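You operate a simulated robot arm through the tools that you are given. There is no shell and no other tool.

You are at the controls of a simulated robot arm. One attempt, no reset.

Task
Run the rotor rig at the speed on the job card, then stop it and switch the speed box off.
Fine: hold that speed for two seconds; press STOP; the dial ends at 0.

The check looks at the end state, three seconds after you hand in, the way a careful person would. Anything else that was tipped, shoved, dropped, spilled or broken makes it a failure.

Robot
A 6-joint arm with a two-finger gripper, fixed in place. Base frame: the origin is at the foot of the arm, x ahead of it, y to its left, z up. Units: m, degrees, N and s.
Its first joint turns from -166.0 to 166.0 degrees. Payload 3.43 kg.
The tool frame sits at the grasp point between the pads (the TCP): z along the fingers, y along the line on which they close. The tips reach 0.02 m beyond it. Largest opening 0.19 m; the body of the gripper starts 0.248 m behind the TCP.
Orientation is that of the tool frame in the base frame, as a unit quaternion [w, x, y, z]. With the fingers straight down and closing along the base's y, the tool's x points along the base's -x, its y along +y and its z along -z.

Tools
- The arm moves only by the tool play_rows. Its argument "rows" is a list of rows, each a list of 3 entries, a list of its own where there are three numbers: the shift along the base's x, y, z in units of 25 mm (1.0 is 25 mm), then the turn, a rotation vector about the base's x, y, z in units of 5 degrees (1.0 is 5 degrees), then the finger opening in cm, from 0 to 19. In form: [[[dx, dy, dz], [wx, wy, wz], fingers], ...]. A call has 1 to 20 rows; each row shifts and turns the commanded pose from where the row before left it. A call with a number of a shift or a turn outside -1 to 1 is refused whole. Each row takes 0.2 s and may step no farther than 0.05 m and 8.6 degrees from the row before; otherwise, or with a gripper value out of range, the whole call is refused. Where a pose cannot be reached the arm comes as near as it can. A force on the tool above 90 N (or 10 N above the force at the start of the call, whichever is more), or a blocked arm, ends the call early, and 0.2 s more pass. Each finger travels about 0.045 m/s and halts on what it meets, pressing with about 39 N; the grip force reading is that of the motor and also rises with nothing between the fingers. The clock runs only during rows and for 0.2 s after the last one: add rows that do not move to give the fingers time. It gives the time, the measured TCP pose, the force on the tool (base axes), the opening and the grip force at its end, in the units of the frame above (readings bear some noise), with the torque about the TCP (base axes, N m) and any sound that the robot's microphone picked up.
- Cameras (640 x 400 px; columns grow to the right, rows downward): "scene" is fixed at [0.4033, 0.5001, 1.4676]; the picture's right is [-0.74, -0.67, 0.00], its down [-0.31, 0.35, -0.88] and it looks along [0.59, -0.66, -0.47] (base axes); focal length 341 px, centre (320, 200). "wrist" rides on the gripper at [0.07, -0.008, -0.288] in the tool frame; the picture's right is [0.12, 0.99, 0.00], its down [-0.96, 0.11, -0.25] and it looks along [-0.25, 0.03, 0.97] (tool axes); focal length 261 px, centre (320, 200). There is no depth. A picture from a camera that has moved, and an enlarged one, comes with that camera's place and axes in the base frame and with its lens. The place of the scene camera against the robot may be out by one fixed shift of up to 0.018 m in any direction.
- snapshot(camera): a new picture of that camera. The clock stands still meanwhile.
- raise_lower(by): slides the trunk up (or, below 0, down) by that many m; the arm rides with it, the base frame stays. It gives what a move gives, with no picture.
- zoom(camera, box): a new picture of the part [left, top, right, bottom] of that camera's present view, enlarged. The clock stands still meanwhile.
- job_done(): hands the job in; it is judged then, once.

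Places have to be worked out from the pictures, the camera data and where the tool is seen. Open the gripper and draw the arm clear of the work before you hand the job in, unless the task says otherwise.

The tools are called as name(argument=value, ...) on one line, values as JSON. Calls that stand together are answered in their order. play_rows: Moves the arm, as the interface text tells. Its arguments: {"type":"object","properties":{"rows":{"type":"array","items":{"type":"array"}}},"required":["rows"]} The other tools are called the same way: raise_lower (by) slides the trunk up or down; snapshot (camera) takes a picture; zoom (camera, box) takes an enlarged picture of a part of a camera's view; job_done () hands the job in.

At the start:

```text
t: 0.0
eef_pos: [0.6399, -0.1766, 1.2332]
ee_rot: [-0.001, -0.001, 1.0, 0.0]
force: [-0.3, 0.8, 0.1]
ft_torque: [0.01, 0.02, -0.02]
gripper_width: 0.19
grip_force: 0.1
trunk travel left (down, up): [-0.175, 0.065]
```

scene: 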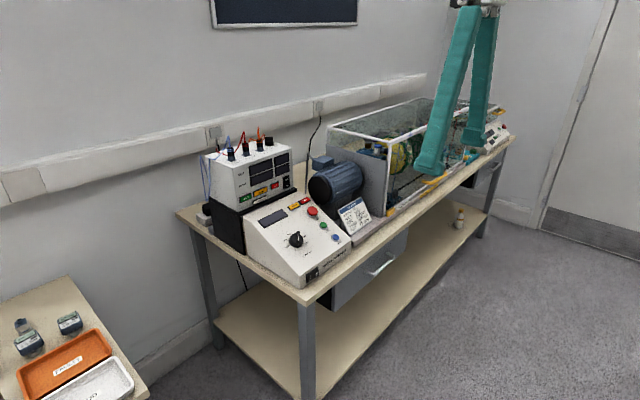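
wrist: 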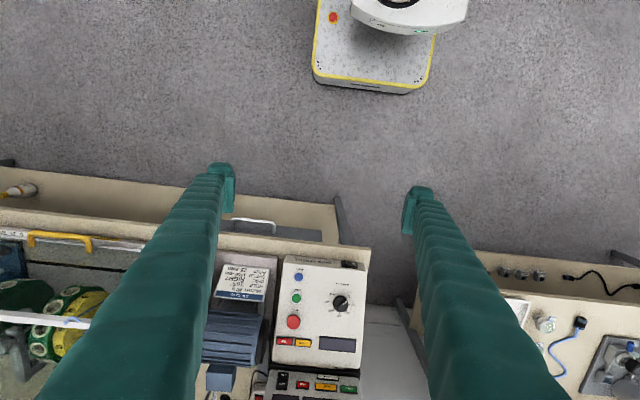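

I start by enlarging the control box and the job card in both views to read them.

zoom(camera="scene", box=[190, 120, 400, 290])

zoom(camera="wrist", box=[200, 240, 380, 400])

zoom(camera="wrist", box=[205, 250, 285, 310])

zoom(camera="scene", box=[320, 180, 400, 250])

```text
2.35 times, centred on (295, 205) of scene
camera zoom: at [0.4033, 0.5001, 1.4676], right [-0.74, -0.67, 0.0], down [-0.31, 0.35, -0.88], along [0.59, -0.66, -0.47], focal length 802 px, centre (379, 188)
```

zoom: 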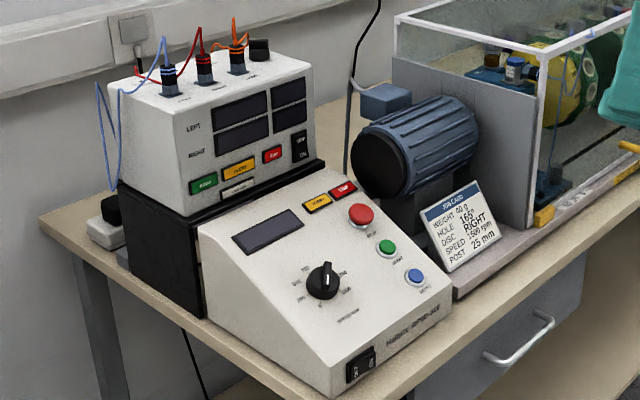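

```text
2.50 times, centred on (290, 320) of wrist
camera zoom: at [0.5695, -0.1852, 1.5211], right [-0.12, 0.99, 0.0], down [0.96, 0.12, 0.25], along [0.25, 0.03, -0.97], focal length 652 px, centre (395, -100)
```

zoom: 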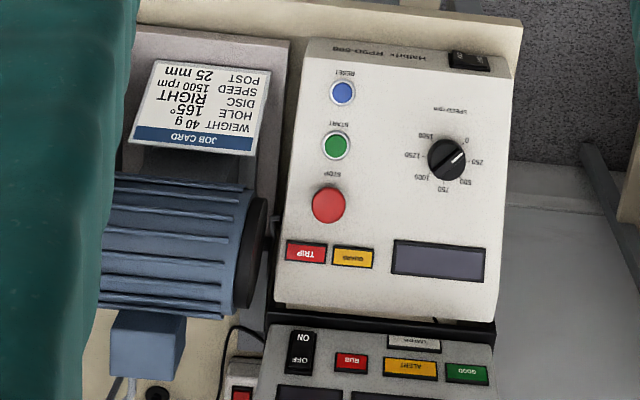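

```text
6.67 times, centred on (245, 280) of wrist
camera zoom: at [0.5695, -0.1852, 1.5211], right [-0.12, 0.99, 0.0], down [0.96, 0.12, 0.25], along [0.25, 0.03, -0.97], focal length 1738 px, centre (820, -333)
```

zoom: 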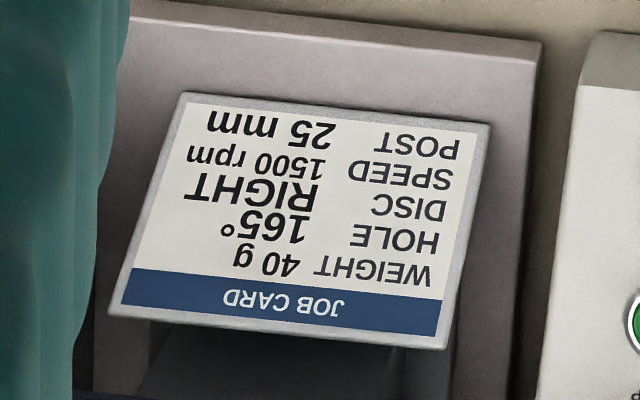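

```text
5.71 times, centred on (360, 215) of scene
camera zoom: at [0.4033, 0.5001, 1.4676], right [-0.74, -0.67, 0.0], down [-0.31, 0.35, -0.88], along [0.59, -0.66, -0.47], focal length 1946 px, centre (91, 114)
```

zoom: 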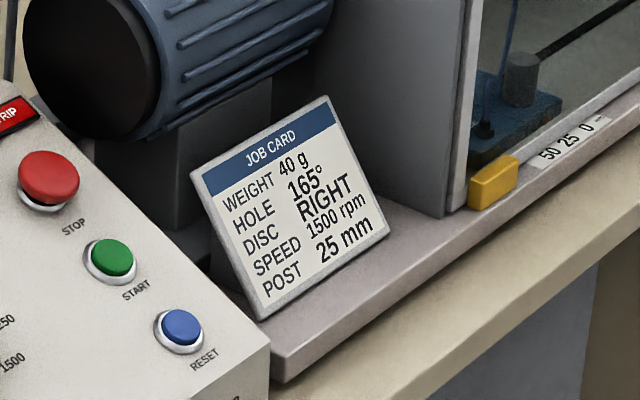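

The card says SPEED 1500 rpm. I now look closer at the speed box's dial, rocker and lamps, and at the rig's guard.

zoom(camera="scene", box=[240, 190, 360, 290])

zoom(camera="wrist", box=[270, 245, 380, 365])

zoom(camera="scene", box=[320, 80, 530, 220])

zoom(camera="wrist", box=[0, 160, 240, 400])

```text
4.00 times, centred on (300, 240) of scene
camera zoom: at [0.4033, 0.5001, 1.4676], right [-0.74, -0.67, 0.0], down [-0.31, 0.35, -0.88], along [0.59, -0.66, -0.47], focal length 1363 px, centre (400, 40)
```

zoom: 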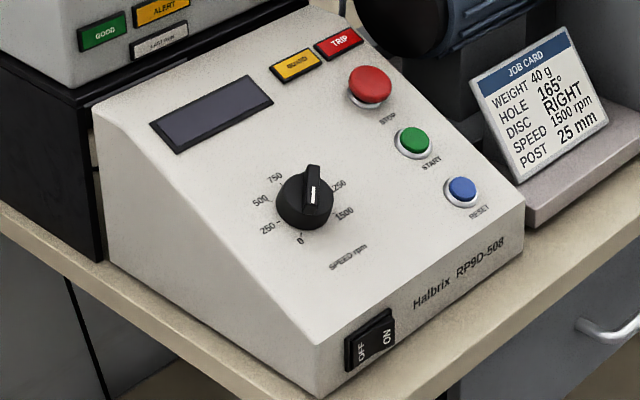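

```text
3.33 times, centred on (325, 305) of wrist
camera zoom: at [0.5695, -0.1852, 1.5211], right [-0.12, 0.99, 0.0], down [0.96, 0.12, 0.25], along [0.25, 0.03, -0.97], focal length 869 px, centre (303, -150)
```

zoom: 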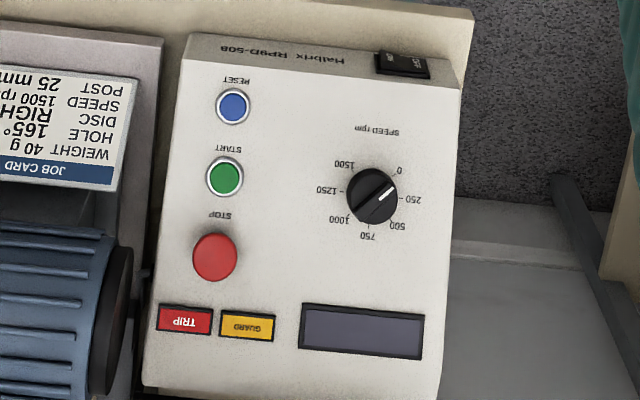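

```text
2.86 times, centred on (425, 150) of scene
camera zoom: at [0.4033, 0.5001, 1.4676], right [-0.74, -0.67, 0.0], down [-0.31, 0.35, -0.88], along [0.59, -0.66, -0.47], focal length 973 px, centre (20, 343)
```

zoom: 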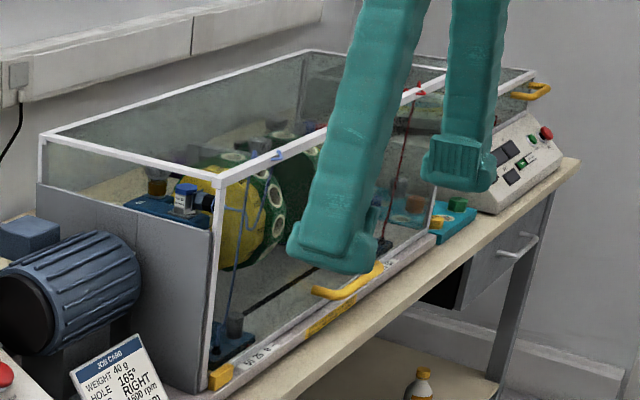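

```text
1.67 times, centred on (120, 280) of wrist
camera zoom: at [0.5695, -0.1852, 1.5211], right [-0.12, 0.99, 0.0], down [0.96, 0.12, 0.25], along [0.25, 0.03, -0.97], focal length 434 px, centre (653, 67)
```

zoom: 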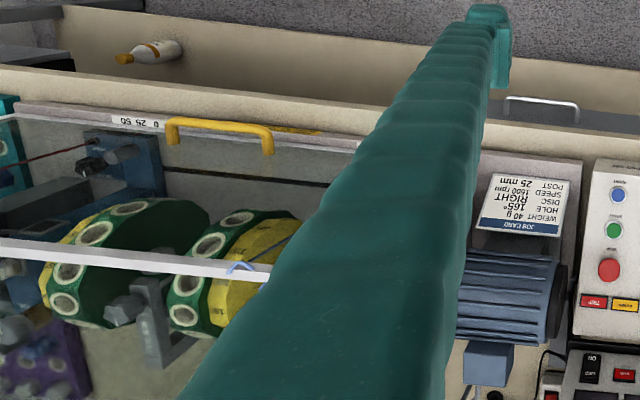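

The display is blank (box off), the pointer seems to be at 0, and I put the dial near (1.01, -0.07, 0.90). I move the arm forward over the bench edge at the same height for a second wrist view.

play_rows(rows=[[[0.8, 0.4, 0], [0, 0, 0], 19], [[0.8, 0.4, 0], [0, 0, 0], 19], [[0.8, 0.4, 0], [0, 0, 0], 19], [[0.8, 0.4, 0], [0, 0, 0], 19], [[0.8, 0.4, 0], [0, 0, 0], 19], [[0.8, 0.4, 0], [0, 0, 0], 19], [[0.8, 0.4, 0], [0, 0, 0], 19], [[0.8, 0.4, 0], [0, 0, 0], 19]])

snapshot(camera="wrist")

snapshot(camera="scene")

```text
t: 1.8
eef_pos: [0.7997, -0.0966, 1.2337]
ee_rot: [0.001, 0.0, 1.0, 0.0]
force: [-0.4, -1.0, 0.6]
ft_torque: [0.03, -0.15, 0.0]
gripper_width: 0.19
grip_force: 0.1
trunk travel left (down, up): [-0.175, 0.065]
```

```text
taken
camera wrist: at [0.73, -0.1055, 1.5221], right [-0.12, 0.99, 0.0], down [0.96, 0.12, 0.25], along [0.25, 0.03, -0.97], focal length 261 px, centre (320, 200)
```

wrist: 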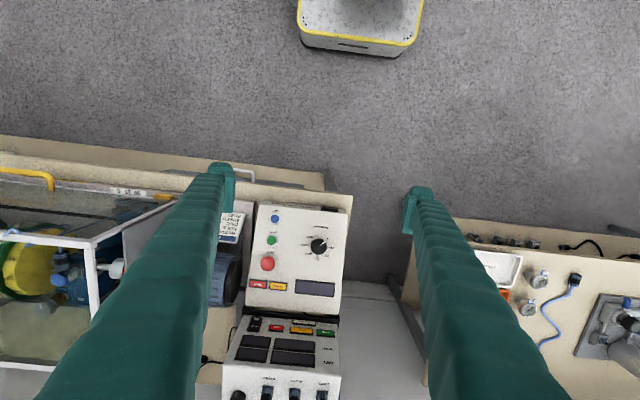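

```text
taken
```

scene: 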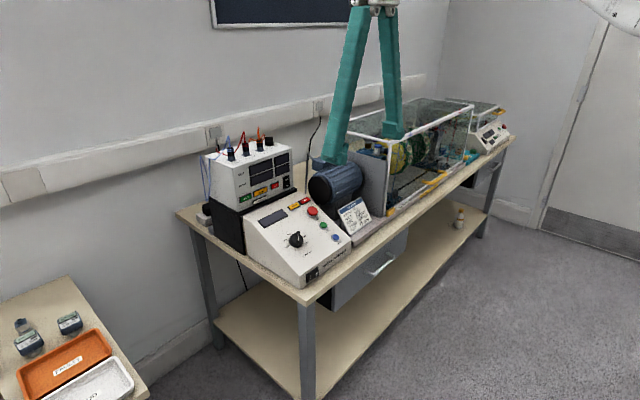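

The control box now sits between the fingers in the wrist view, so I enlarge it for triangulation.

zoom(camera="wrist", box=[230, 195, 360, 315])

zoom(camera="wrist", box=[300, 195, 360, 255])

zoom(camera="scene", box=[330, 90, 520, 220])

zoom(camera="scene", box=[270, 215, 340, 290])

```text
3.33 times, centred on (295, 255) of wrist
camera zoom: at [0.73, -0.1055, 1.5221], right [-0.12, 0.99, 0.0], down [0.96, 0.12, 0.25], along [0.25, 0.03, -0.97], focal length 869 px, centre (403, 17)
```

zoom: 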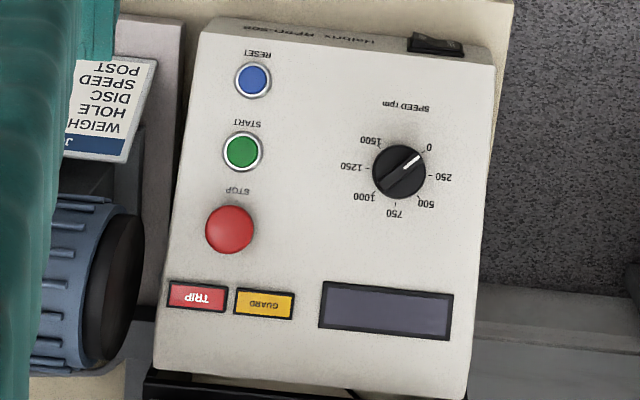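

```text
6.67 times, centred on (330, 225) of wrist
camera zoom: at [0.73, -0.1055, 1.5221], right [-0.12, 0.99, 0.0], down [0.96, 0.12, 0.25], along [0.25, 0.03, -0.97], focal length 1738 px, centre (253, 33)
```

zoom: 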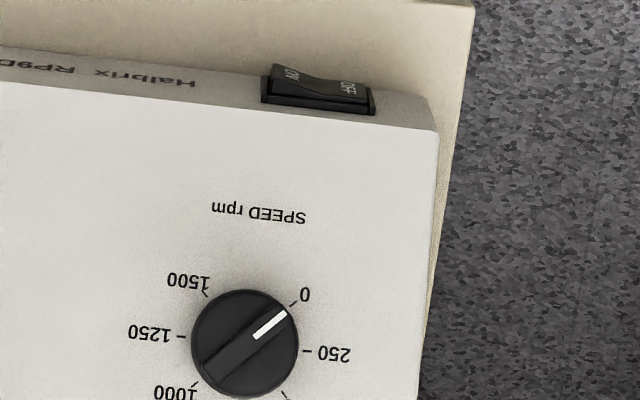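

```text
3.08 times, centred on (425, 155) of scene
camera zoom: at [0.4033, 0.5001, 1.4676], right [-0.74, -0.67, 0.0], down [-0.31, 0.35, -0.88], along [0.59, -0.66, -0.47], focal length 1048 px, centre (-3, 338)
```

zoom: 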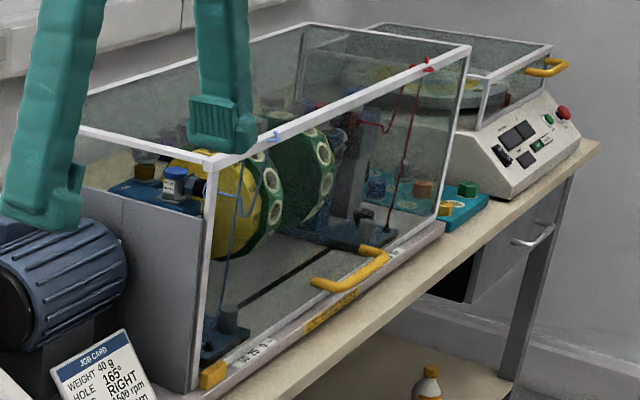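

```text
5.33 times, centred on (305, 252) of scene
camera zoom: at [0.4033, 0.5001, 1.4676], right [-0.74, -0.67, 0.0], down [-0.31, 0.35, -0.88], along [0.59, -0.66, -0.47], focal length 1817 px, centre (400, -80)
```

zoom: 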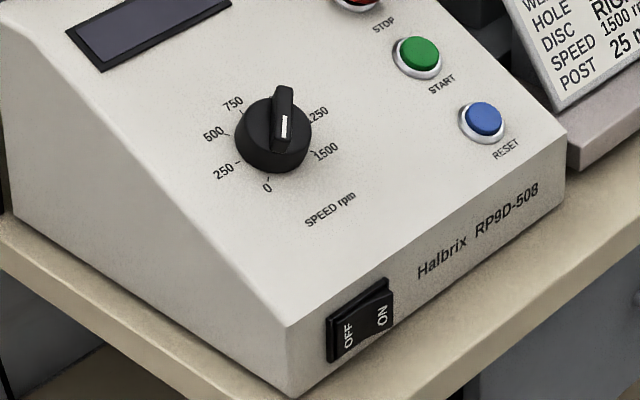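

ON stands proud of the rocker (so it is off), the pointer is at 0, and the panel slopes about 28–30° toward the robot. I tilt the tool 30° along the panel normal and come about 0.15 m off the panel for a close look.

play_rows(rows=[[[0.6, 0, -0.9], [0, -0.667, 0], 19], [[0.6, 0, -0.9], [0, -0.667, 0], 19], [[0.6, 0, -0.9], [0, -0.667, 0], 19], [[0.6, 0, -0.9], [0, -0.667, 0], 19], [[0.6, 0, -0.9], [0, -0.667, 0], 19], [[0.6, 0, -0.9], [0, -0.667, 0], 19], [[0.6, 0, -0.9], [0, -0.667, 0], 19], [[0.6, 0, -0.9], [0, -0.667, 0], 19], [[0.6, 0, -0.9], [0, -0.664, 0], 19]])

snapshot(camera="wrist")

snapshot(camera="scene")

```text
t: 3.8
eef_pos: [0.9335, -0.0955, 1.0307]
ee_rot: [0.259, -0.001, 0.966, 0.0]
force: [-0.6, -0.1, -0.4]
ft_torque: [0.02, 0.01, 0.0]
gripper_width: 0.1897
grip_force: 0.0
trunk travel left (down, up): [-0.175, 0.065]
```

```text
taken
camera wrist: at [0.7307, -0.1049, 1.2438], right [-0.1, 0.99, -0.06], down [0.71, 0.12, 0.7], along [0.7, 0.03, -0.72], focal length 261 px, centre (320, 200)
```

wrist: 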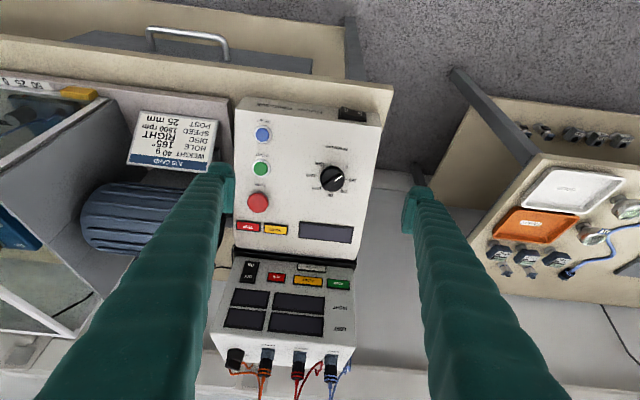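

```text
taken
```

scene: 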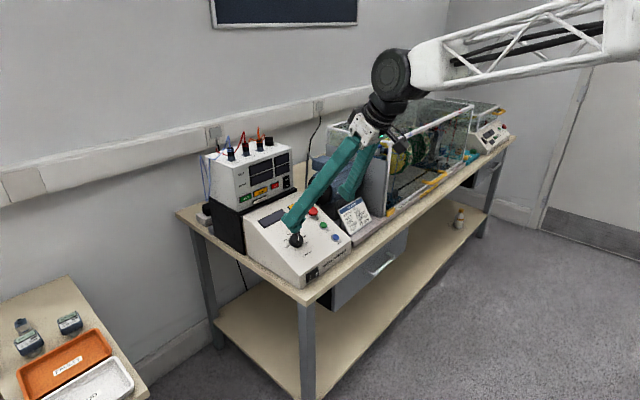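

The pose was reached cleanly. I enlarge the panel from this new viewpoint to triangulate against the previous one.

zoom(camera="wrist", box=[225, 90, 385, 250])

zoom(camera="wrist", box=[300, 145, 370, 215])

zoom(camera="wrist", box=[230, 110, 300, 220])

zoom(camera="wrist", box=[320, 90, 390, 140])

```text
2.50 times, centred on (305, 170) of wrist
camera zoom: at [0.7307, -0.1049, 1.2438], right [-0.1, 0.99, -0.06], down [0.71, 0.12, 0.7], along [0.7, 0.03, -0.72], focal length 652 px, centre (358, 275)
```

zoom: 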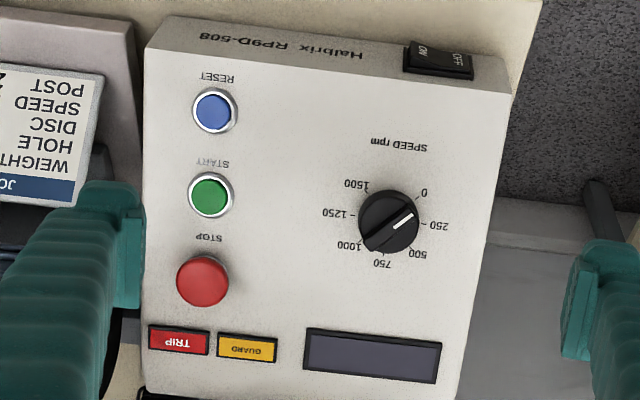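

```text
5.71 times, centred on (335, 180) of wrist
camera zoom: at [0.7307, -0.1049, 1.2438], right [-0.1, 0.99, -0.06], down [0.71, 0.12, 0.7], along [0.7, 0.03, -0.72], focal length 1489 px, centre (234, 314)
```

zoom: 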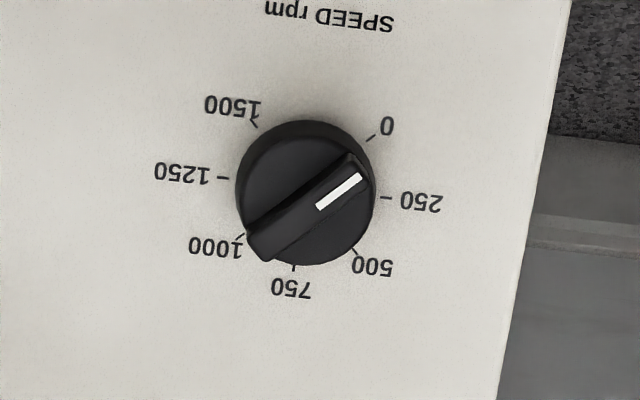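

```text
3.64 times, centred on (265, 165) of wrist
camera zoom: at [0.7307, -0.1049, 1.2438], right [-0.1, 0.99, -0.06], down [0.71, 0.12, 0.7], along [0.7, 0.03, -0.72], focal length 948 px, centre (520, 327)
```

zoom: 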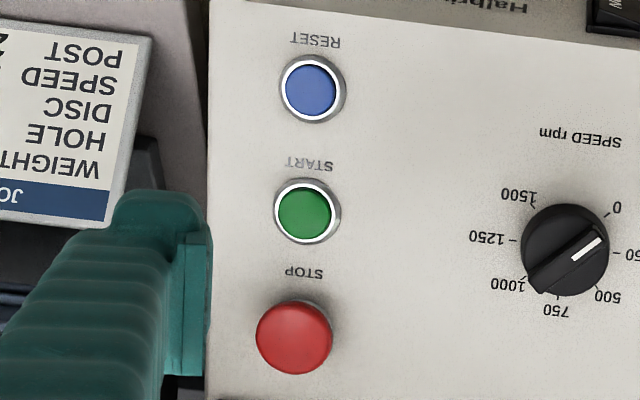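

```text
8.00 times, centred on (355, 115) of wrist
camera zoom: at [0.7307, -0.1049, 1.2438], right [-0.1, 0.99, -0.06], down [0.71, 0.12, 0.7], along [0.7, 0.03, -0.72], focal length 2085 px, centre (40, 880)
```

zoom: 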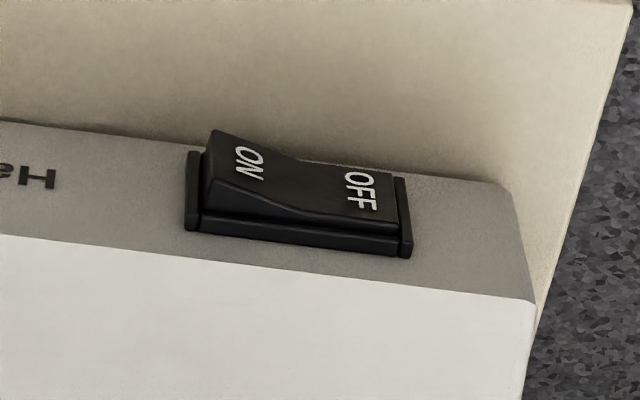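

Triangulating: dial centre on panel ≈ (1.016, -0.075, 0.895), START ≈ (1.011, -0.196, 0.897), RESET ≈ (0.963, -0.197, 0.870), STOP ≈ (1.053, -0.195, 0.939), panel tilt ≈ 30°. The rocker's ON half is near (0.924, -0.065, 0.826). I go to a standoff in front of the rocker at 10° tilt, fingers at 6 cm so that the right finger lines up with ON.

play_rows(rows=[[[-0.2875, 0.3425, -0.5], [0, 0.5, 0], 6], [[-0.2875, 0.3425, -0.5], [0, 0.5, 0], 6], [[-0.2875, 0.3425, -0.5], [0, 0.5, 0], 6], [[-0.2875, 0.3425, -0.5], [0, 0.5, 0], 6], [[-0.2875, 0.3425, -0.5], [0, 0.5, 0], 6], [[-0.2875, 0.3425, -0.5], [0, 0.5, 0], 6], [[-0.2875, 0.3425, -0.5], [0, 0.5, 0], 6], [[-0.2875, 0.3425, -0.5], [0, 0.5, 0], 6], [[0, 0, 0], [0, 0, 0], 6]])

snapshot(camera="wrist")

zoom(camera="scene", box=[220, 140, 380, 300])

```text
t: 5.8
eef_pos: [0.8771, -0.0277, 0.9299]
ee_rot: [0.086, -0.002, 0.996, 0.0]
force: [-0.4, -0.5, 0.0]
ft_torque: [-0.01, 0.02, -0.02]
gripper_width: 0.0601
grip_force: 0.0
trunk travel left (down, up): [-0.175, 0.065]
```

```text
taken
camera wrist: at [0.7585, -0.0359, 1.2016], right [-0.12, 0.99, -0.02], down [0.9, 0.12, 0.41], along [0.41, 0.03, -0.91], focal length 261 px, centre (320, 200)
```

wrist: 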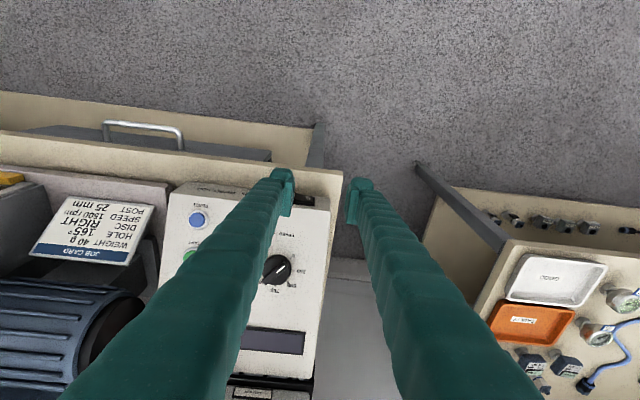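

```text
2.50 times, centred on (300, 220) of scene
camera zoom: at [0.4033, 0.5001, 1.4676], right [-0.74, -0.67, 0.0], down [-0.31, 0.35, -0.88], along [0.59, -0.66, -0.47], focal length 852 px, centre (370, 150)
```

zoom: 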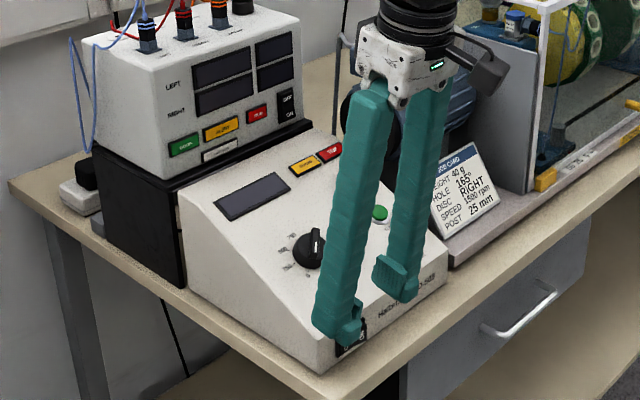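

Fingers are at 6 cm and the arm is clear. I lower straight down to TCP z ≈ 0.842, still about 2 cm in front of the rocker, and check.

play_rows(rows=[[[0, 0, -0.9], [0, 0, 0], 6], [[0, 0, -0.9], [0, 0, 0], 6], [[0, 0, -0.9], [0, 0, 0], 6], [[0, 0, -0.8], [0, 0, 0], 6]])

snapshot(camera="wrist")

zoom(camera="wrist", box=[240, 130, 390, 230])

zoom(camera="scene", box=[270, 200, 370, 300])

```text
t: 6.8
eef_pos: [0.8759, -0.0277, 0.843]
ee_rot: [0.087, -0.001, 0.996, 0.0]
force: [-0.2, 0.1, -0.4]
ft_torque: [0.0, -0.04, 0.03]
gripper_width: 0.0598
grip_force: 0.2
trunk travel left (down, up): [-0.175, 0.065]
```

```text
taken
camera wrist: at [0.7571, -0.0367, 1.1144], right [-0.12, 0.99, -0.02], down [0.9, 0.12, 0.41], along [0.41, 0.03, -0.91], focal length 261 px, centre (320, 200)
```

wrist: 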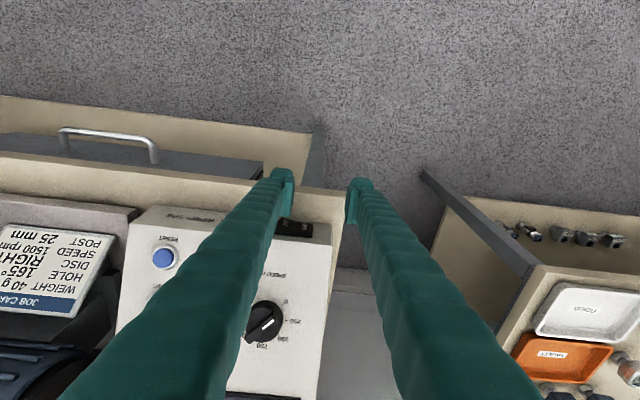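

```text
4.00 times, centred on (315, 180) of wrist
camera zoom: at [0.7571, -0.0367, 1.1144], right [-0.12, 0.99, -0.02], down [0.9, 0.12, 0.41], along [0.41, 0.03, -0.91], focal length 1043 px, centre (340, 280)
```

zoom: 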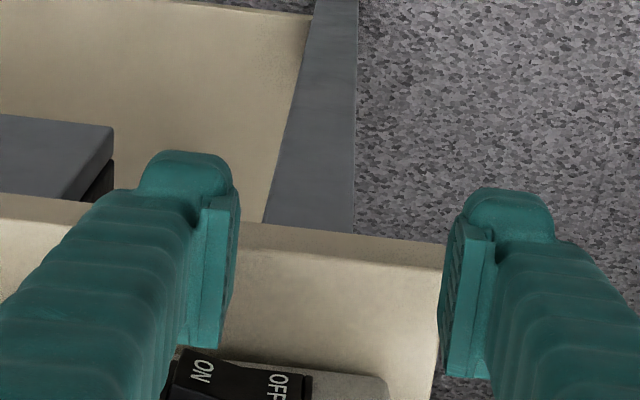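

```text
4.00 times, centred on (320, 250) of scene
camera zoom: at [0.4033, 0.5001, 1.4676], right [-0.74, -0.67, 0.0], down [-0.31, 0.35, -0.88], along [0.59, -0.66, -0.47], focal length 1363 px, centre (320, 0)
```

zoom: 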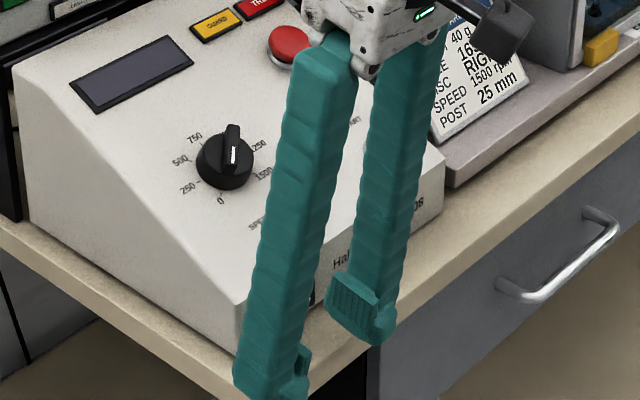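

The right finger is in line with the ON half. I push forward in +x, quickly over the gap and then in 2 mm steps.

play_rows(rows=[[[0.36, 0, 0], [0, 0, 0], 6], [[0.36, 0, 0], [0, 0, 0], 6], [[0.08, 0, 0], [0, 0, 0], 6], [[0.08, 0, 0], [0, 0, 0], 6], [[0.08, 0, 0], [0, 0, 0], 6]])

zoom(camera="wrist", box=[240, 130, 390, 230])

```text
t: 8.0
eef_pos: [0.8994, -0.0274, 0.8432]
ee_rot: [0.086, 0.0, 0.996, 0.0]
force: [-20.3, 1.0, 3.8]
ft_torque: [-0.22, -0.01, -0.8]
gripper_width: 0.0598
grip_force: 0.1
trunk travel left (down, up): [-0.175, 0.065]
```

```text
4.00 times, centred on (315, 180) of wrist
camera zoom: at [0.7808, -0.0369, 1.1147], right [-0.12, 0.99, -0.02], down [0.91, 0.12, 0.41], along [0.41, 0.03, -0.91], focal length 1043 px, centre (340, 280)
```

zoom: 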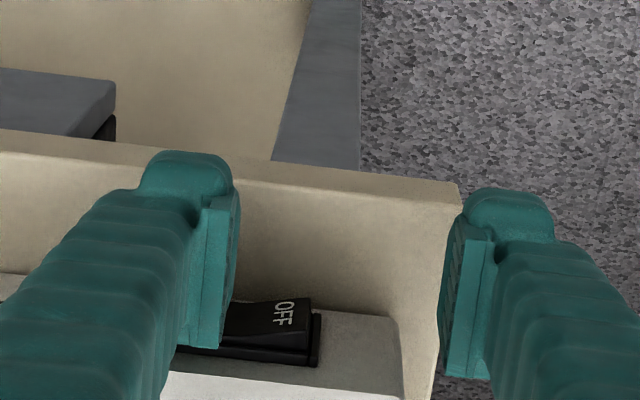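

A 20 N reaction, and the OFF half now stands proud, so the rocker seems to have flipped. I check the display before backing off.

zoom(camera="scene", box=[220, 160, 360, 290])

snapshot(camera="wrist")

```text
3.08 times, centred on (290, 225) of scene
camera zoom: at [0.4033, 0.5001, 1.4676], right [-0.74, -0.67, 0.0], down [-0.31, 0.35, -0.88], along [0.59, -0.66, -0.47], focal length 1048 px, centre (412, 123)
```

zoom: 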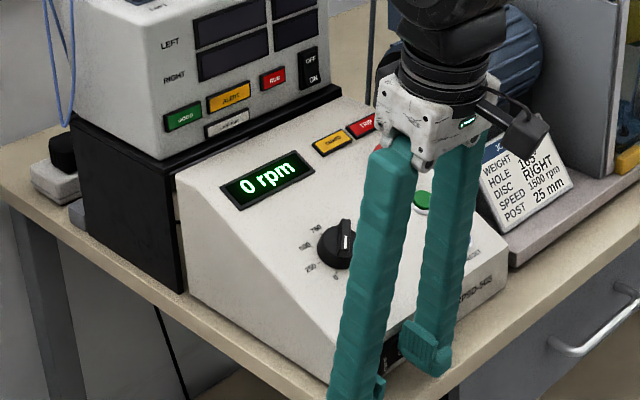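

```text
taken
camera wrist: at [0.7808, -0.0369, 1.1147], right [-0.12, 0.99, -0.02], down [0.91, 0.12, 0.41], along [0.41, 0.03, -0.91], focal length 261 px, centre (320, 200)
```

wrist: 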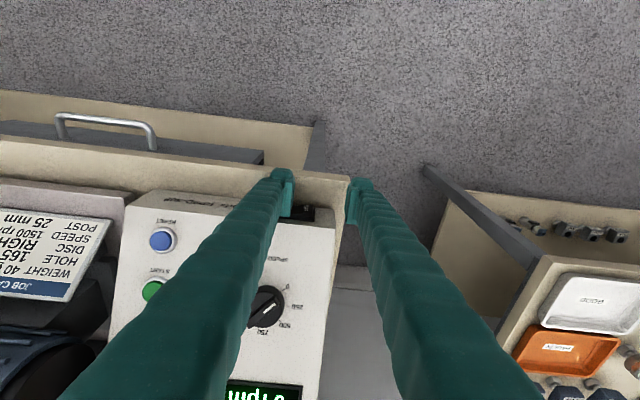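

The box is powered: the display reads 0 rpm. I back off, rise, and move to a standoff about 5 cm off START with the fingers closed and the tool along the panel normal.

play_rows(rows=[[[-0.6, 0, 0], [0, 0, 0], 6], [[-0.6, 0, 0], [0, 0, 0], 6], [[0, 0, 1], [0, 0, 0], 6], [[0, 0, 1], [0, 0, 0], 6], [[0, 0, 1], [0, 0, 0], 6], [[0, 0, 1], [0, 0, 0], 6], [[0, 0, 1], [0, 0, 0], 4], [[0, 0, 1], [0, 0, 0], 2], [[0.533, -0.845, -0.175], [0, -0.5, 0], 0], [[0.533, -0.845, -0.175], [0, -0.5, 0], 0], [[0.533, -0.845, -0.175], [0, -0.5, 0], 0], [[0.533, -0.845, -0.175], [0, -0.5, 0], 0], [[0.533, -0.845, -0.175], [0, -0.5, 0], 0], [[0.533, -0.845, -0.175], [0, -0.5, 0], 0], [[0.533, -0.845, -0.175], [0, -0.5, 0], 0], [[0.533, -0.845, -0.175], [0, -0.5, 0], 0]])

snapshot(camera="wrist")

zoom(camera="scene", box=[220, 160, 360, 290])

```text
t: 11.4
eef_pos: [0.9768, -0.1952, 0.9577]
ee_rot: [0.259, -0.001, 0.966, 0.0]
force: [0.1, 0.7, 1.1]
ft_torque: [-0.09, -0.05, -0.04]
gripper_width: 0.0
grip_force: 34.0
trunk travel left (down, up): [-0.175, 0.065]
```

```text
taken
camera wrist: at [0.7731, -0.2039, 1.1719], right [-0.1, 0.99, -0.06], down [0.71, 0.12, 0.7], along [0.7, 0.03, -0.72], focal length 261 px, centre (320, 200)
```

wrist: 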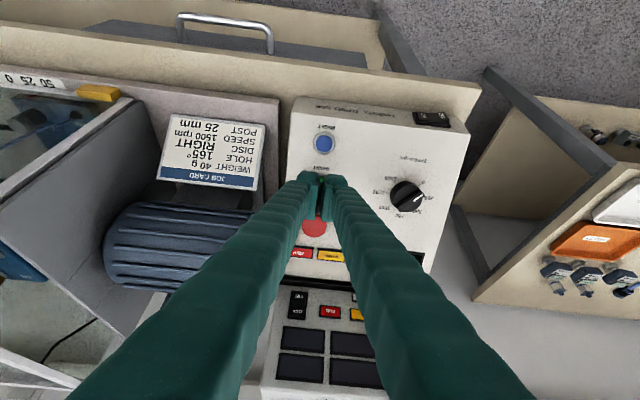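

```text
3.08 times, centred on (290, 225) of scene
camera zoom: at [0.4033, 0.5001, 1.4676], right [-0.74, -0.67, 0.0], down [-0.31, 0.35, -0.88], along [0.59, -0.66, -0.47], focal length 1048 px, centre (412, 123)
```

zoom: 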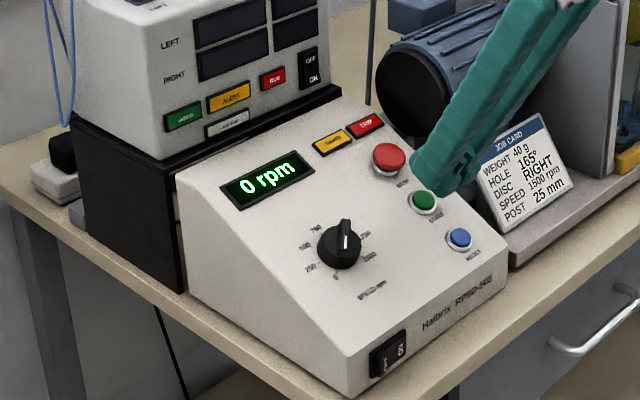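

Display on at 0 rpm and the closed fingers hover off START. I enlarge the lamps and the fingertip/START region to check the alignment.

zoom(camera="scene", box=[280, 190, 350, 250])

zoom(camera="wrist", box=[280, 130, 360, 270])

```text
6.67 times, centred on (315, 220) of scene
camera zoom: at [0.4033, 0.5001, 1.4676], right [-0.74, -0.67, 0.0], down [-0.31, 0.35, -0.88], along [0.59, -0.66, -0.47], focal length 2271 px, centre (353, 67)
```

zoom: 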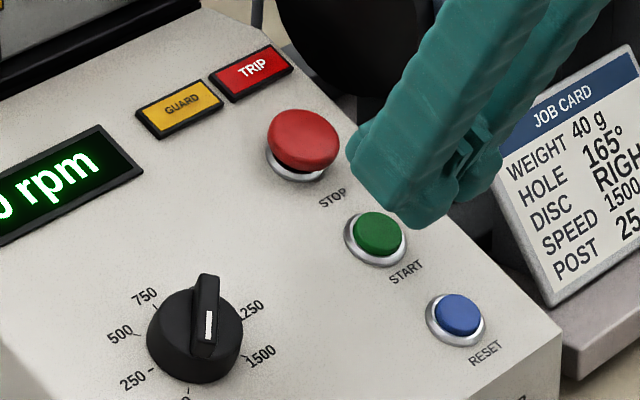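

```text
2.86 times, centred on (320, 200) of wrist
camera zoom: at [0.7731, -0.2039, 1.1719], right [-0.1, 0.99, -0.06], down [0.71, 0.12, 0.7], along [0.7, 0.03, -0.72], focal length 745 px, centre (320, 200)
```

zoom: 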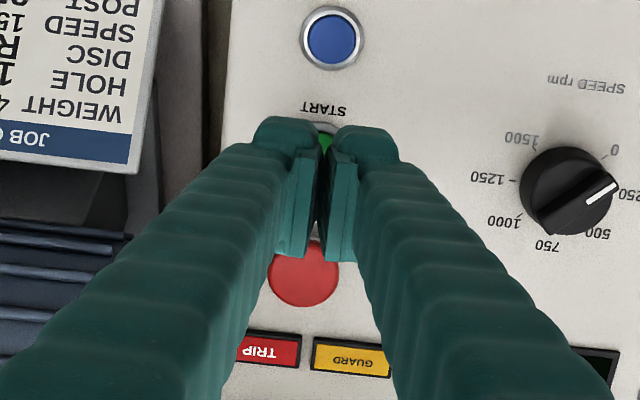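

The guard and trip lamps look dark and the tips sit on START's axis. I approach along the panel normal: 36 mm fast, then 2 mm steps.

play_rows(rows=[[[0.36, 0.08, -0.6235], [0, 0, 0], 0], [[0.36, 0, -0.6235], [0, 0, 0], 0], [[0.04, 0, -0.0693], [0, 0, 0], 0], [[0.04, 0, -0.0693], [0, 0, 0], 0], [[0.04, 0, -0.0693], [0, 0, 0], 0]])

zoom(camera="scene", box=[250, 170, 350, 260])

```text
t: 12.6
eef_pos: [0.9965, -0.1933, 0.9222]
ee_rot: [0.258, -0.001, 0.966, 0.001]
force: [0.0, 0.6, -0.5]
ft_torque: [-0.01, 0.03, -0.01]
gripper_width: 0.0
grip_force: 34.5
trunk travel left (down, up): [-0.175, 0.065]
```

```text
4.44 times, centred on (300, 215) of scene
camera zoom: at [0.4033, 0.5001, 1.4676], right [-0.74, -0.67, 0.0], down [-0.31, 0.35, -0.88], along [0.59, -0.66, -0.47], focal length 1514 px, centre (409, 133)
```

zoom: 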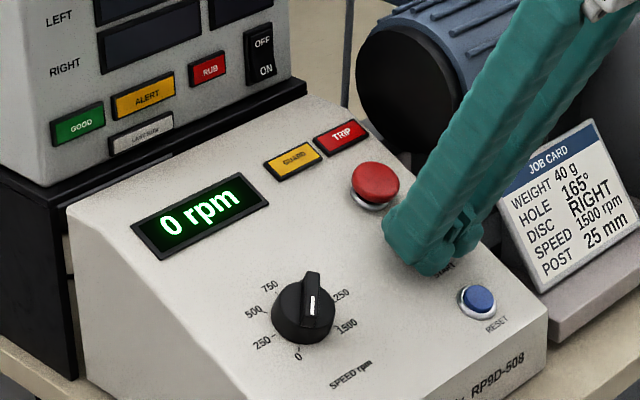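

No contact yet; the tip is about 13 mm off the panel plane. I continue in small steps.

play_rows(rows=[[[0.04, 0, -0.0693], [0, 0, 0], 0], [[0.04, 0, -0.0693], [0, 0, 0], 0], [[0.03, 0, -0.052], [0, 0, 0], 0]])

```text
t: 13.4
eef_pos: [1.0011, -0.1954, 0.9174]
ee_rot: [0.259, -0.001, 0.966, 0.0]
force: [-2.2, 0.8, 2.3]
ft_torque: [-0.03, 0.04, -0.02]
gripper_width: 0.0001
grip_force: 34.5
trunk travel left (down, up): [-0.175, 0.065]
heard: click
```

A click at only ~3 N: START has gone down. I check the display.

zoom(camera="scene", box=[250, 170, 350, 260])

zoom(camera="scene", box=[330, 90, 520, 220])

```text
4.44 times, centred on (300, 215) of scene
camera zoom: at [0.4033, 0.5001, 1.4676], right [-0.74, -0.67, 0.0], down [-0.31, 0.35, -0.88], along [0.59, -0.66, -0.47], focal length 1514 px, centre (409, 133)
```

zoom: 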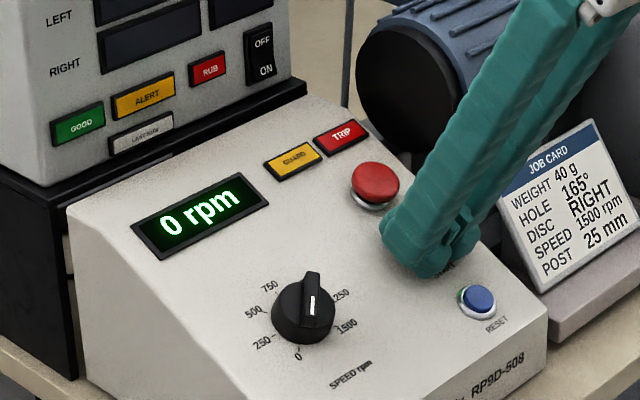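

```text
3.08 times, centred on (425, 155) of scene
camera zoom: at [0.4033, 0.5001, 1.4676], right [-0.74, -0.67, 0.0], down [-0.31, 0.35, -0.88], along [0.59, -0.66, -0.47], focal length 1048 px, centre (-3, 338)
```

zoom: 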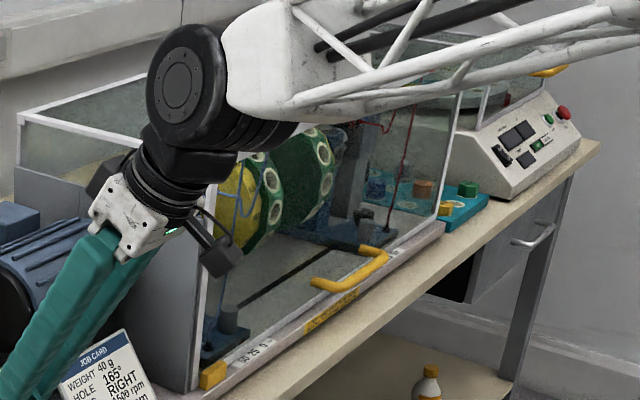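

I retreat from START along the normal and go to a standoff about 12 cm above the dial, opening the fingers.

play_rows(rows=[[[-0.4, 0, 0.693], [0, 0, 0], 0], [[-0.4, 0, 0.693], [0, 0, 0], 0], [[-0.4, 0, 0.693], [0, 0, 0], 0], [[-0.4, 0, 0.693], [0, 0, 0], 0], [[-0.037, 0.8067, 0.079], [0, 0, 0], 3], [[-0.037, 0.8067, 0.079], [0, 0, 0], 6], [[-0.037, 0.8067, 0.079], [0, 0, 0], 8], [[-0.037, 0.8067, 0.079], [0, 0, 0], 8], [[-0.037, 0.8067, 0.079], [0, 0, 0], 8], [[-0.037, 0.8067, 0.079], [0, 0, 0], 8]])

snapshot(camera="wrist")

zoom(camera="wrist", box=[250, 100, 390, 260])

zoom(camera="scene", box=[220, 160, 360, 290])

```text
t: 15.6
eef_pos: [0.9553, -0.0741, 0.9976]
ee_rot: [0.259, 0.0, 0.966, 0.0]
force: [0.0, -1.0, -0.4]
ft_torque: [0.06, 0.01, 0.05]
gripper_width: 0.0803
grip_force: 0.0
trunk travel left (down, up): [-0.175, 0.065]
```

```text
taken
camera wrist: at [0.7511, -0.0822, 1.2122], right [-0.1, 0.99, -0.06], down [0.71, 0.12, 0.69], along [0.7, 0.03, -0.72], focal length 261 px, centre (320, 200)
```

wrist: 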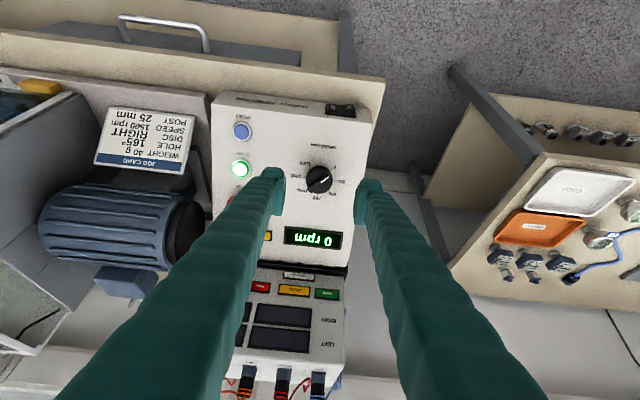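

```text
2.50 times, centred on (320, 180) of wrist
camera zoom: at [0.7511, -0.0822, 1.2122], right [-0.1, 0.99, -0.06], down [0.71, 0.12, 0.69], along [0.7, 0.03, -0.72], focal length 652 px, centre (320, 250)
```

zoom: 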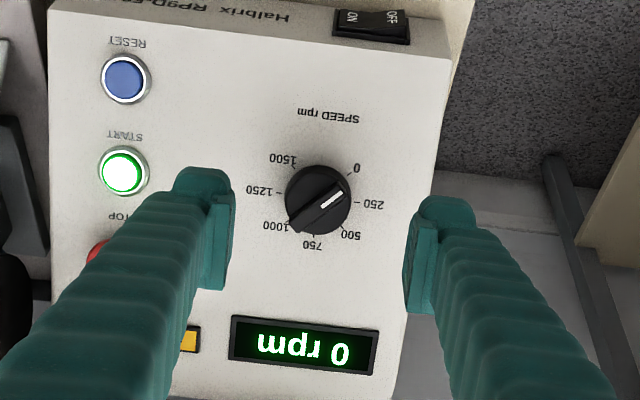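

```text
3.08 times, centred on (290, 225) of scene
camera zoom: at [0.4033, 0.5001, 1.4676], right [-0.74, -0.67, 0.0], down [-0.31, 0.35, -0.88], along [0.59, -0.66, -0.47], focal length 1048 px, centre (412, 123)
```

zoom: 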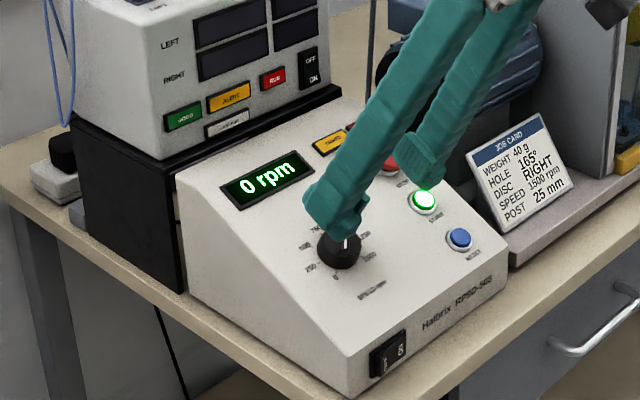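

START is lit green, so the drive is armed at 0 rpm, and the dial axis is within about 1 mm of the tool axis. To be able to turn the full 270° clockwise, I pre-rotate the gripper by -135° about its own axis so that the fingers straddle the pointer ridge.

play_rows(rows=[[[0, 0, 0], [-0.55, 0, 0.9526], 8], [[0, 0, 0], [-0.55, 0, 0.9526], 8], [[0, 0, 0], [-0.55, 0, 0.9526], 8], [[0, 0, 0], [-0.55, 0, 0.9526], 8], [[0, 0, 0], [-0.55, 0, 0.9526], 8], [[0, 0, 0], [-0.55, 0, 0.9526], 8], [[0, 0, 0], [-0.55, 0, 0.9526], 8], [[0, 0, 0], [-0.55, 0, 0.9526], 8], [[0, 0, 0], [-0.55, 0, 0.9526], 8], [[0, 0, 0], [-0.55, 0, 0.9526], 8], [[0, 0, 0], [-0.55, 0, 0.9526], 8], [[0, 0, 0], [-0.55, 0, 0.9526], 8]])

snapshot(camera="scene")

```text
t: 18.2
eef_pos: [0.9556, -0.0731, 0.9982]
ee_rot: [0.216, -0.527, 0.81, -0.141]
force: [-0.6, 0.0, -0.1]
ft_torque: [0.02, -0.03, -0.03]
gripper_width: 0.0801
grip_force: 0.0
trunk travel left (down, up): [-0.175, 0.065]
```

```text
taken
```

scene: 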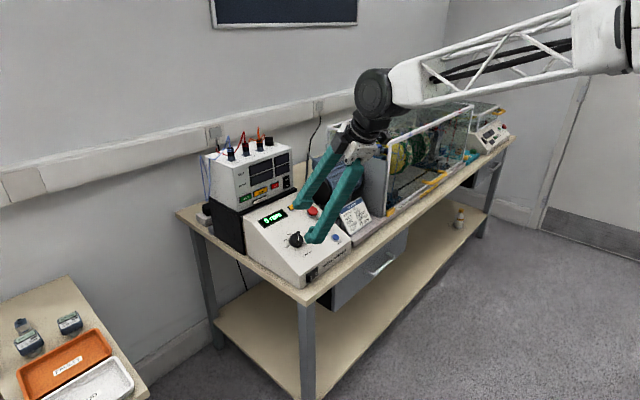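

The rotation follows the command exactly (-66° so far). I finish the remaining 69°.

play_rows(rows=[[[0, 0, 0], [-0.55, 0, 0.9526], 8], [[0, 0, 0], [-0.55, 0, 0.9526], 8], [[0, 0, 0], [-0.55, 0, 0.9526], 8], [[0, 0, 0], [-0.55, 0, 0.9526], 8], [[0, 0, 0], [-0.55, 0, 0.9526], 8], [[0, 0, 0], [-0.55, 0, 0.9526], 8], [[0, 0, 0], [-0.55, 0, 0.9526], 8], [[0, 0, 0], [-0.55, 0, 0.9526], 8], [[0, 0, 0], [-0.55, 0, 0.9526], 8], [[0, 0, 0], [-0.55, 0, 0.9526], 8], [[0, 0, 0], [-0.55, 0, 0.9526], 8], [[0, 0, 0], [-0.55, 0, 0.9526], 8], [[0, 0, 0], [-0.3, 0, 0.5196], 8]])

snapshot(camera="wrist")

snapshot(camera="scene")

```text
t: 21.0
eef_pos: [0.9563, -0.0728, 0.9977]
ee_rot: [-0.098, 0.892, -0.37, 0.24]
force: [0.5, 0.6, -0.1]
ft_torque: [-0.03, 0.02, 0.02]
gripper_width: 0.08
grip_force: 0.0
trunk travel left (down, up): [-0.175, 0.065]
```

```text
taken
camera wrist: at [0.8604, -0.1168, 1.2755], right [-0.53, -0.79, -0.31], down [-0.78, 0.6, -0.17], along [0.32, 0.15, -0.94], focal length 261 px, centre (320, 200)
```

wrist: 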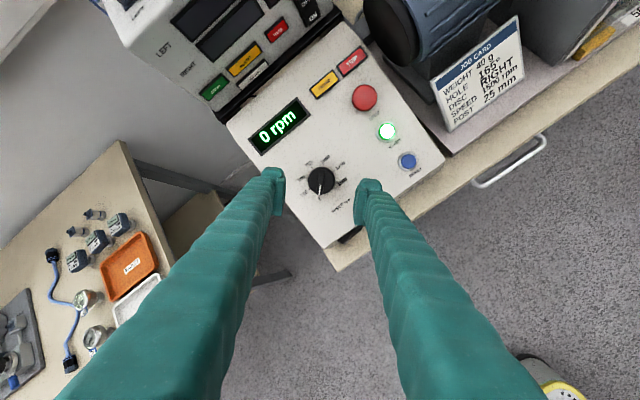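

```text
taken
```

scene: 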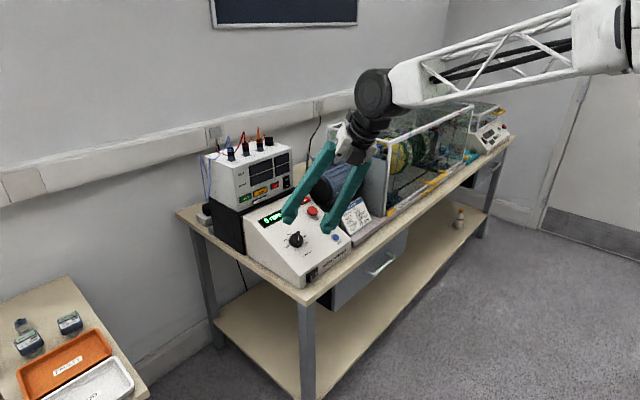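

Orientation is exactly -135°. I zoom on the dial to check that the ridge is parallel to the pads and centred.

zoom(camera="wrist", box=[260, 130, 380, 230])

zoom(camera="wrist", box=[290, 145, 360, 215])

```text
4.00 times, centred on (320, 180) of wrist
camera zoom: at [0.8604, -0.1168, 1.2755], right [-0.53, -0.79, -0.31], down [-0.78, 0.6, -0.17], along [0.32, 0.15, -0.94], focal length 1043 px, centre (320, 280)
```

zoom: 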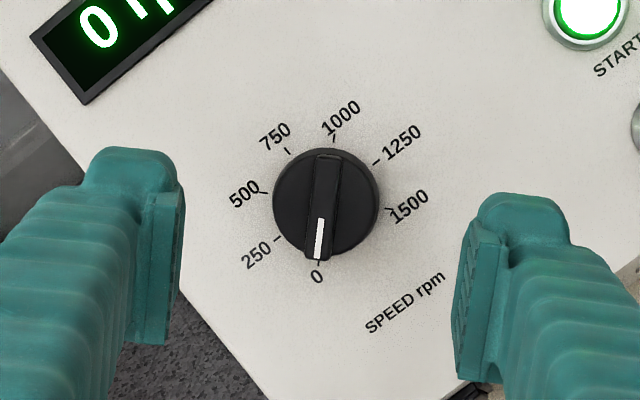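

```text
5.71 times, centred on (325, 180) of wrist
camera zoom: at [0.8604, -0.1168, 1.2755], right [-0.53, -0.79, -0.31], down [-0.78, 0.6, -0.17], along [0.32, 0.15, -0.94], focal length 1489 px, centre (291, 314)
```

zoom: 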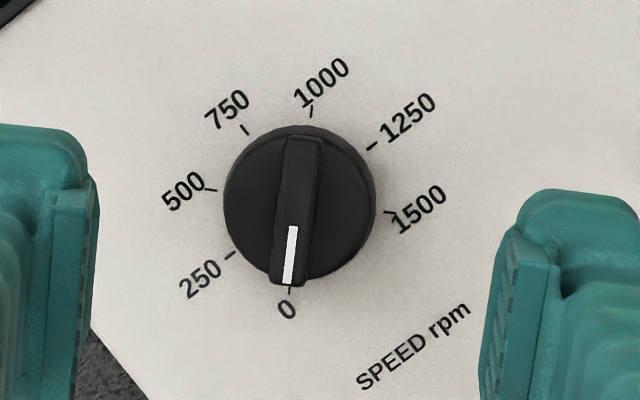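

The ridge is parallel to the pads. I need the ridge height to choose the grip depth, so I enlarge the knob from the scene camera.

zoom(camera="scene", box=[280, 222, 312, 258])

zoom(camera="wrist", box=[304, 160, 340, 200])

```text
11.11 times, centred on (296, 240) of scene
camera zoom: at [0.4033, 0.5001, 1.4676], right [-0.74, -0.67, 0.0], down [-0.31, 0.35, -0.88], along [0.59, -0.66, -0.47], focal length 3785 px, centre (587, -244)
```

zoom: 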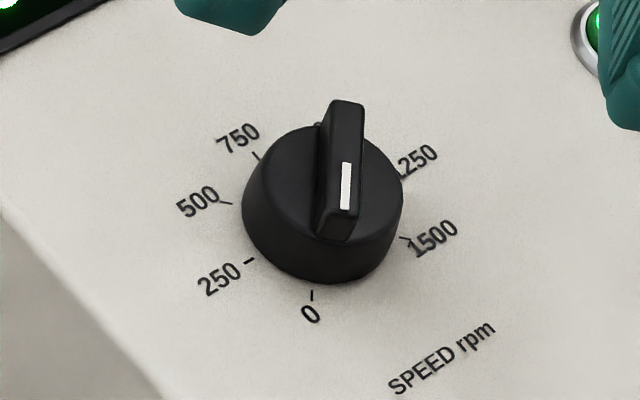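

```text
10.00 times, centred on (322, 180) of wrist
camera zoom: at [0.8604, -0.1168, 1.2755], right [-0.53, -0.79, -0.31], down [-0.78, 0.6, -0.17], along [0.32, 0.15, -0.94], focal length 2606 px, centre (300, 400)
```

zoom: 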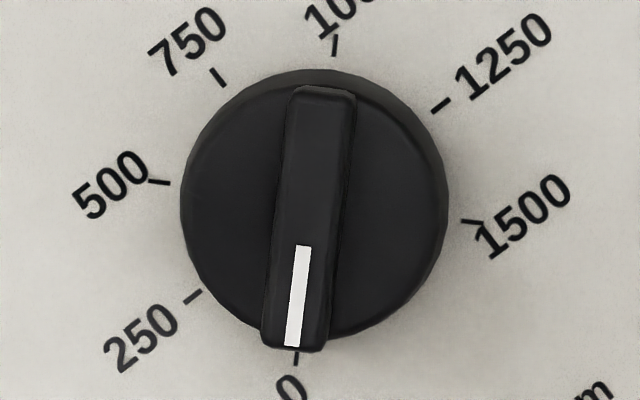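

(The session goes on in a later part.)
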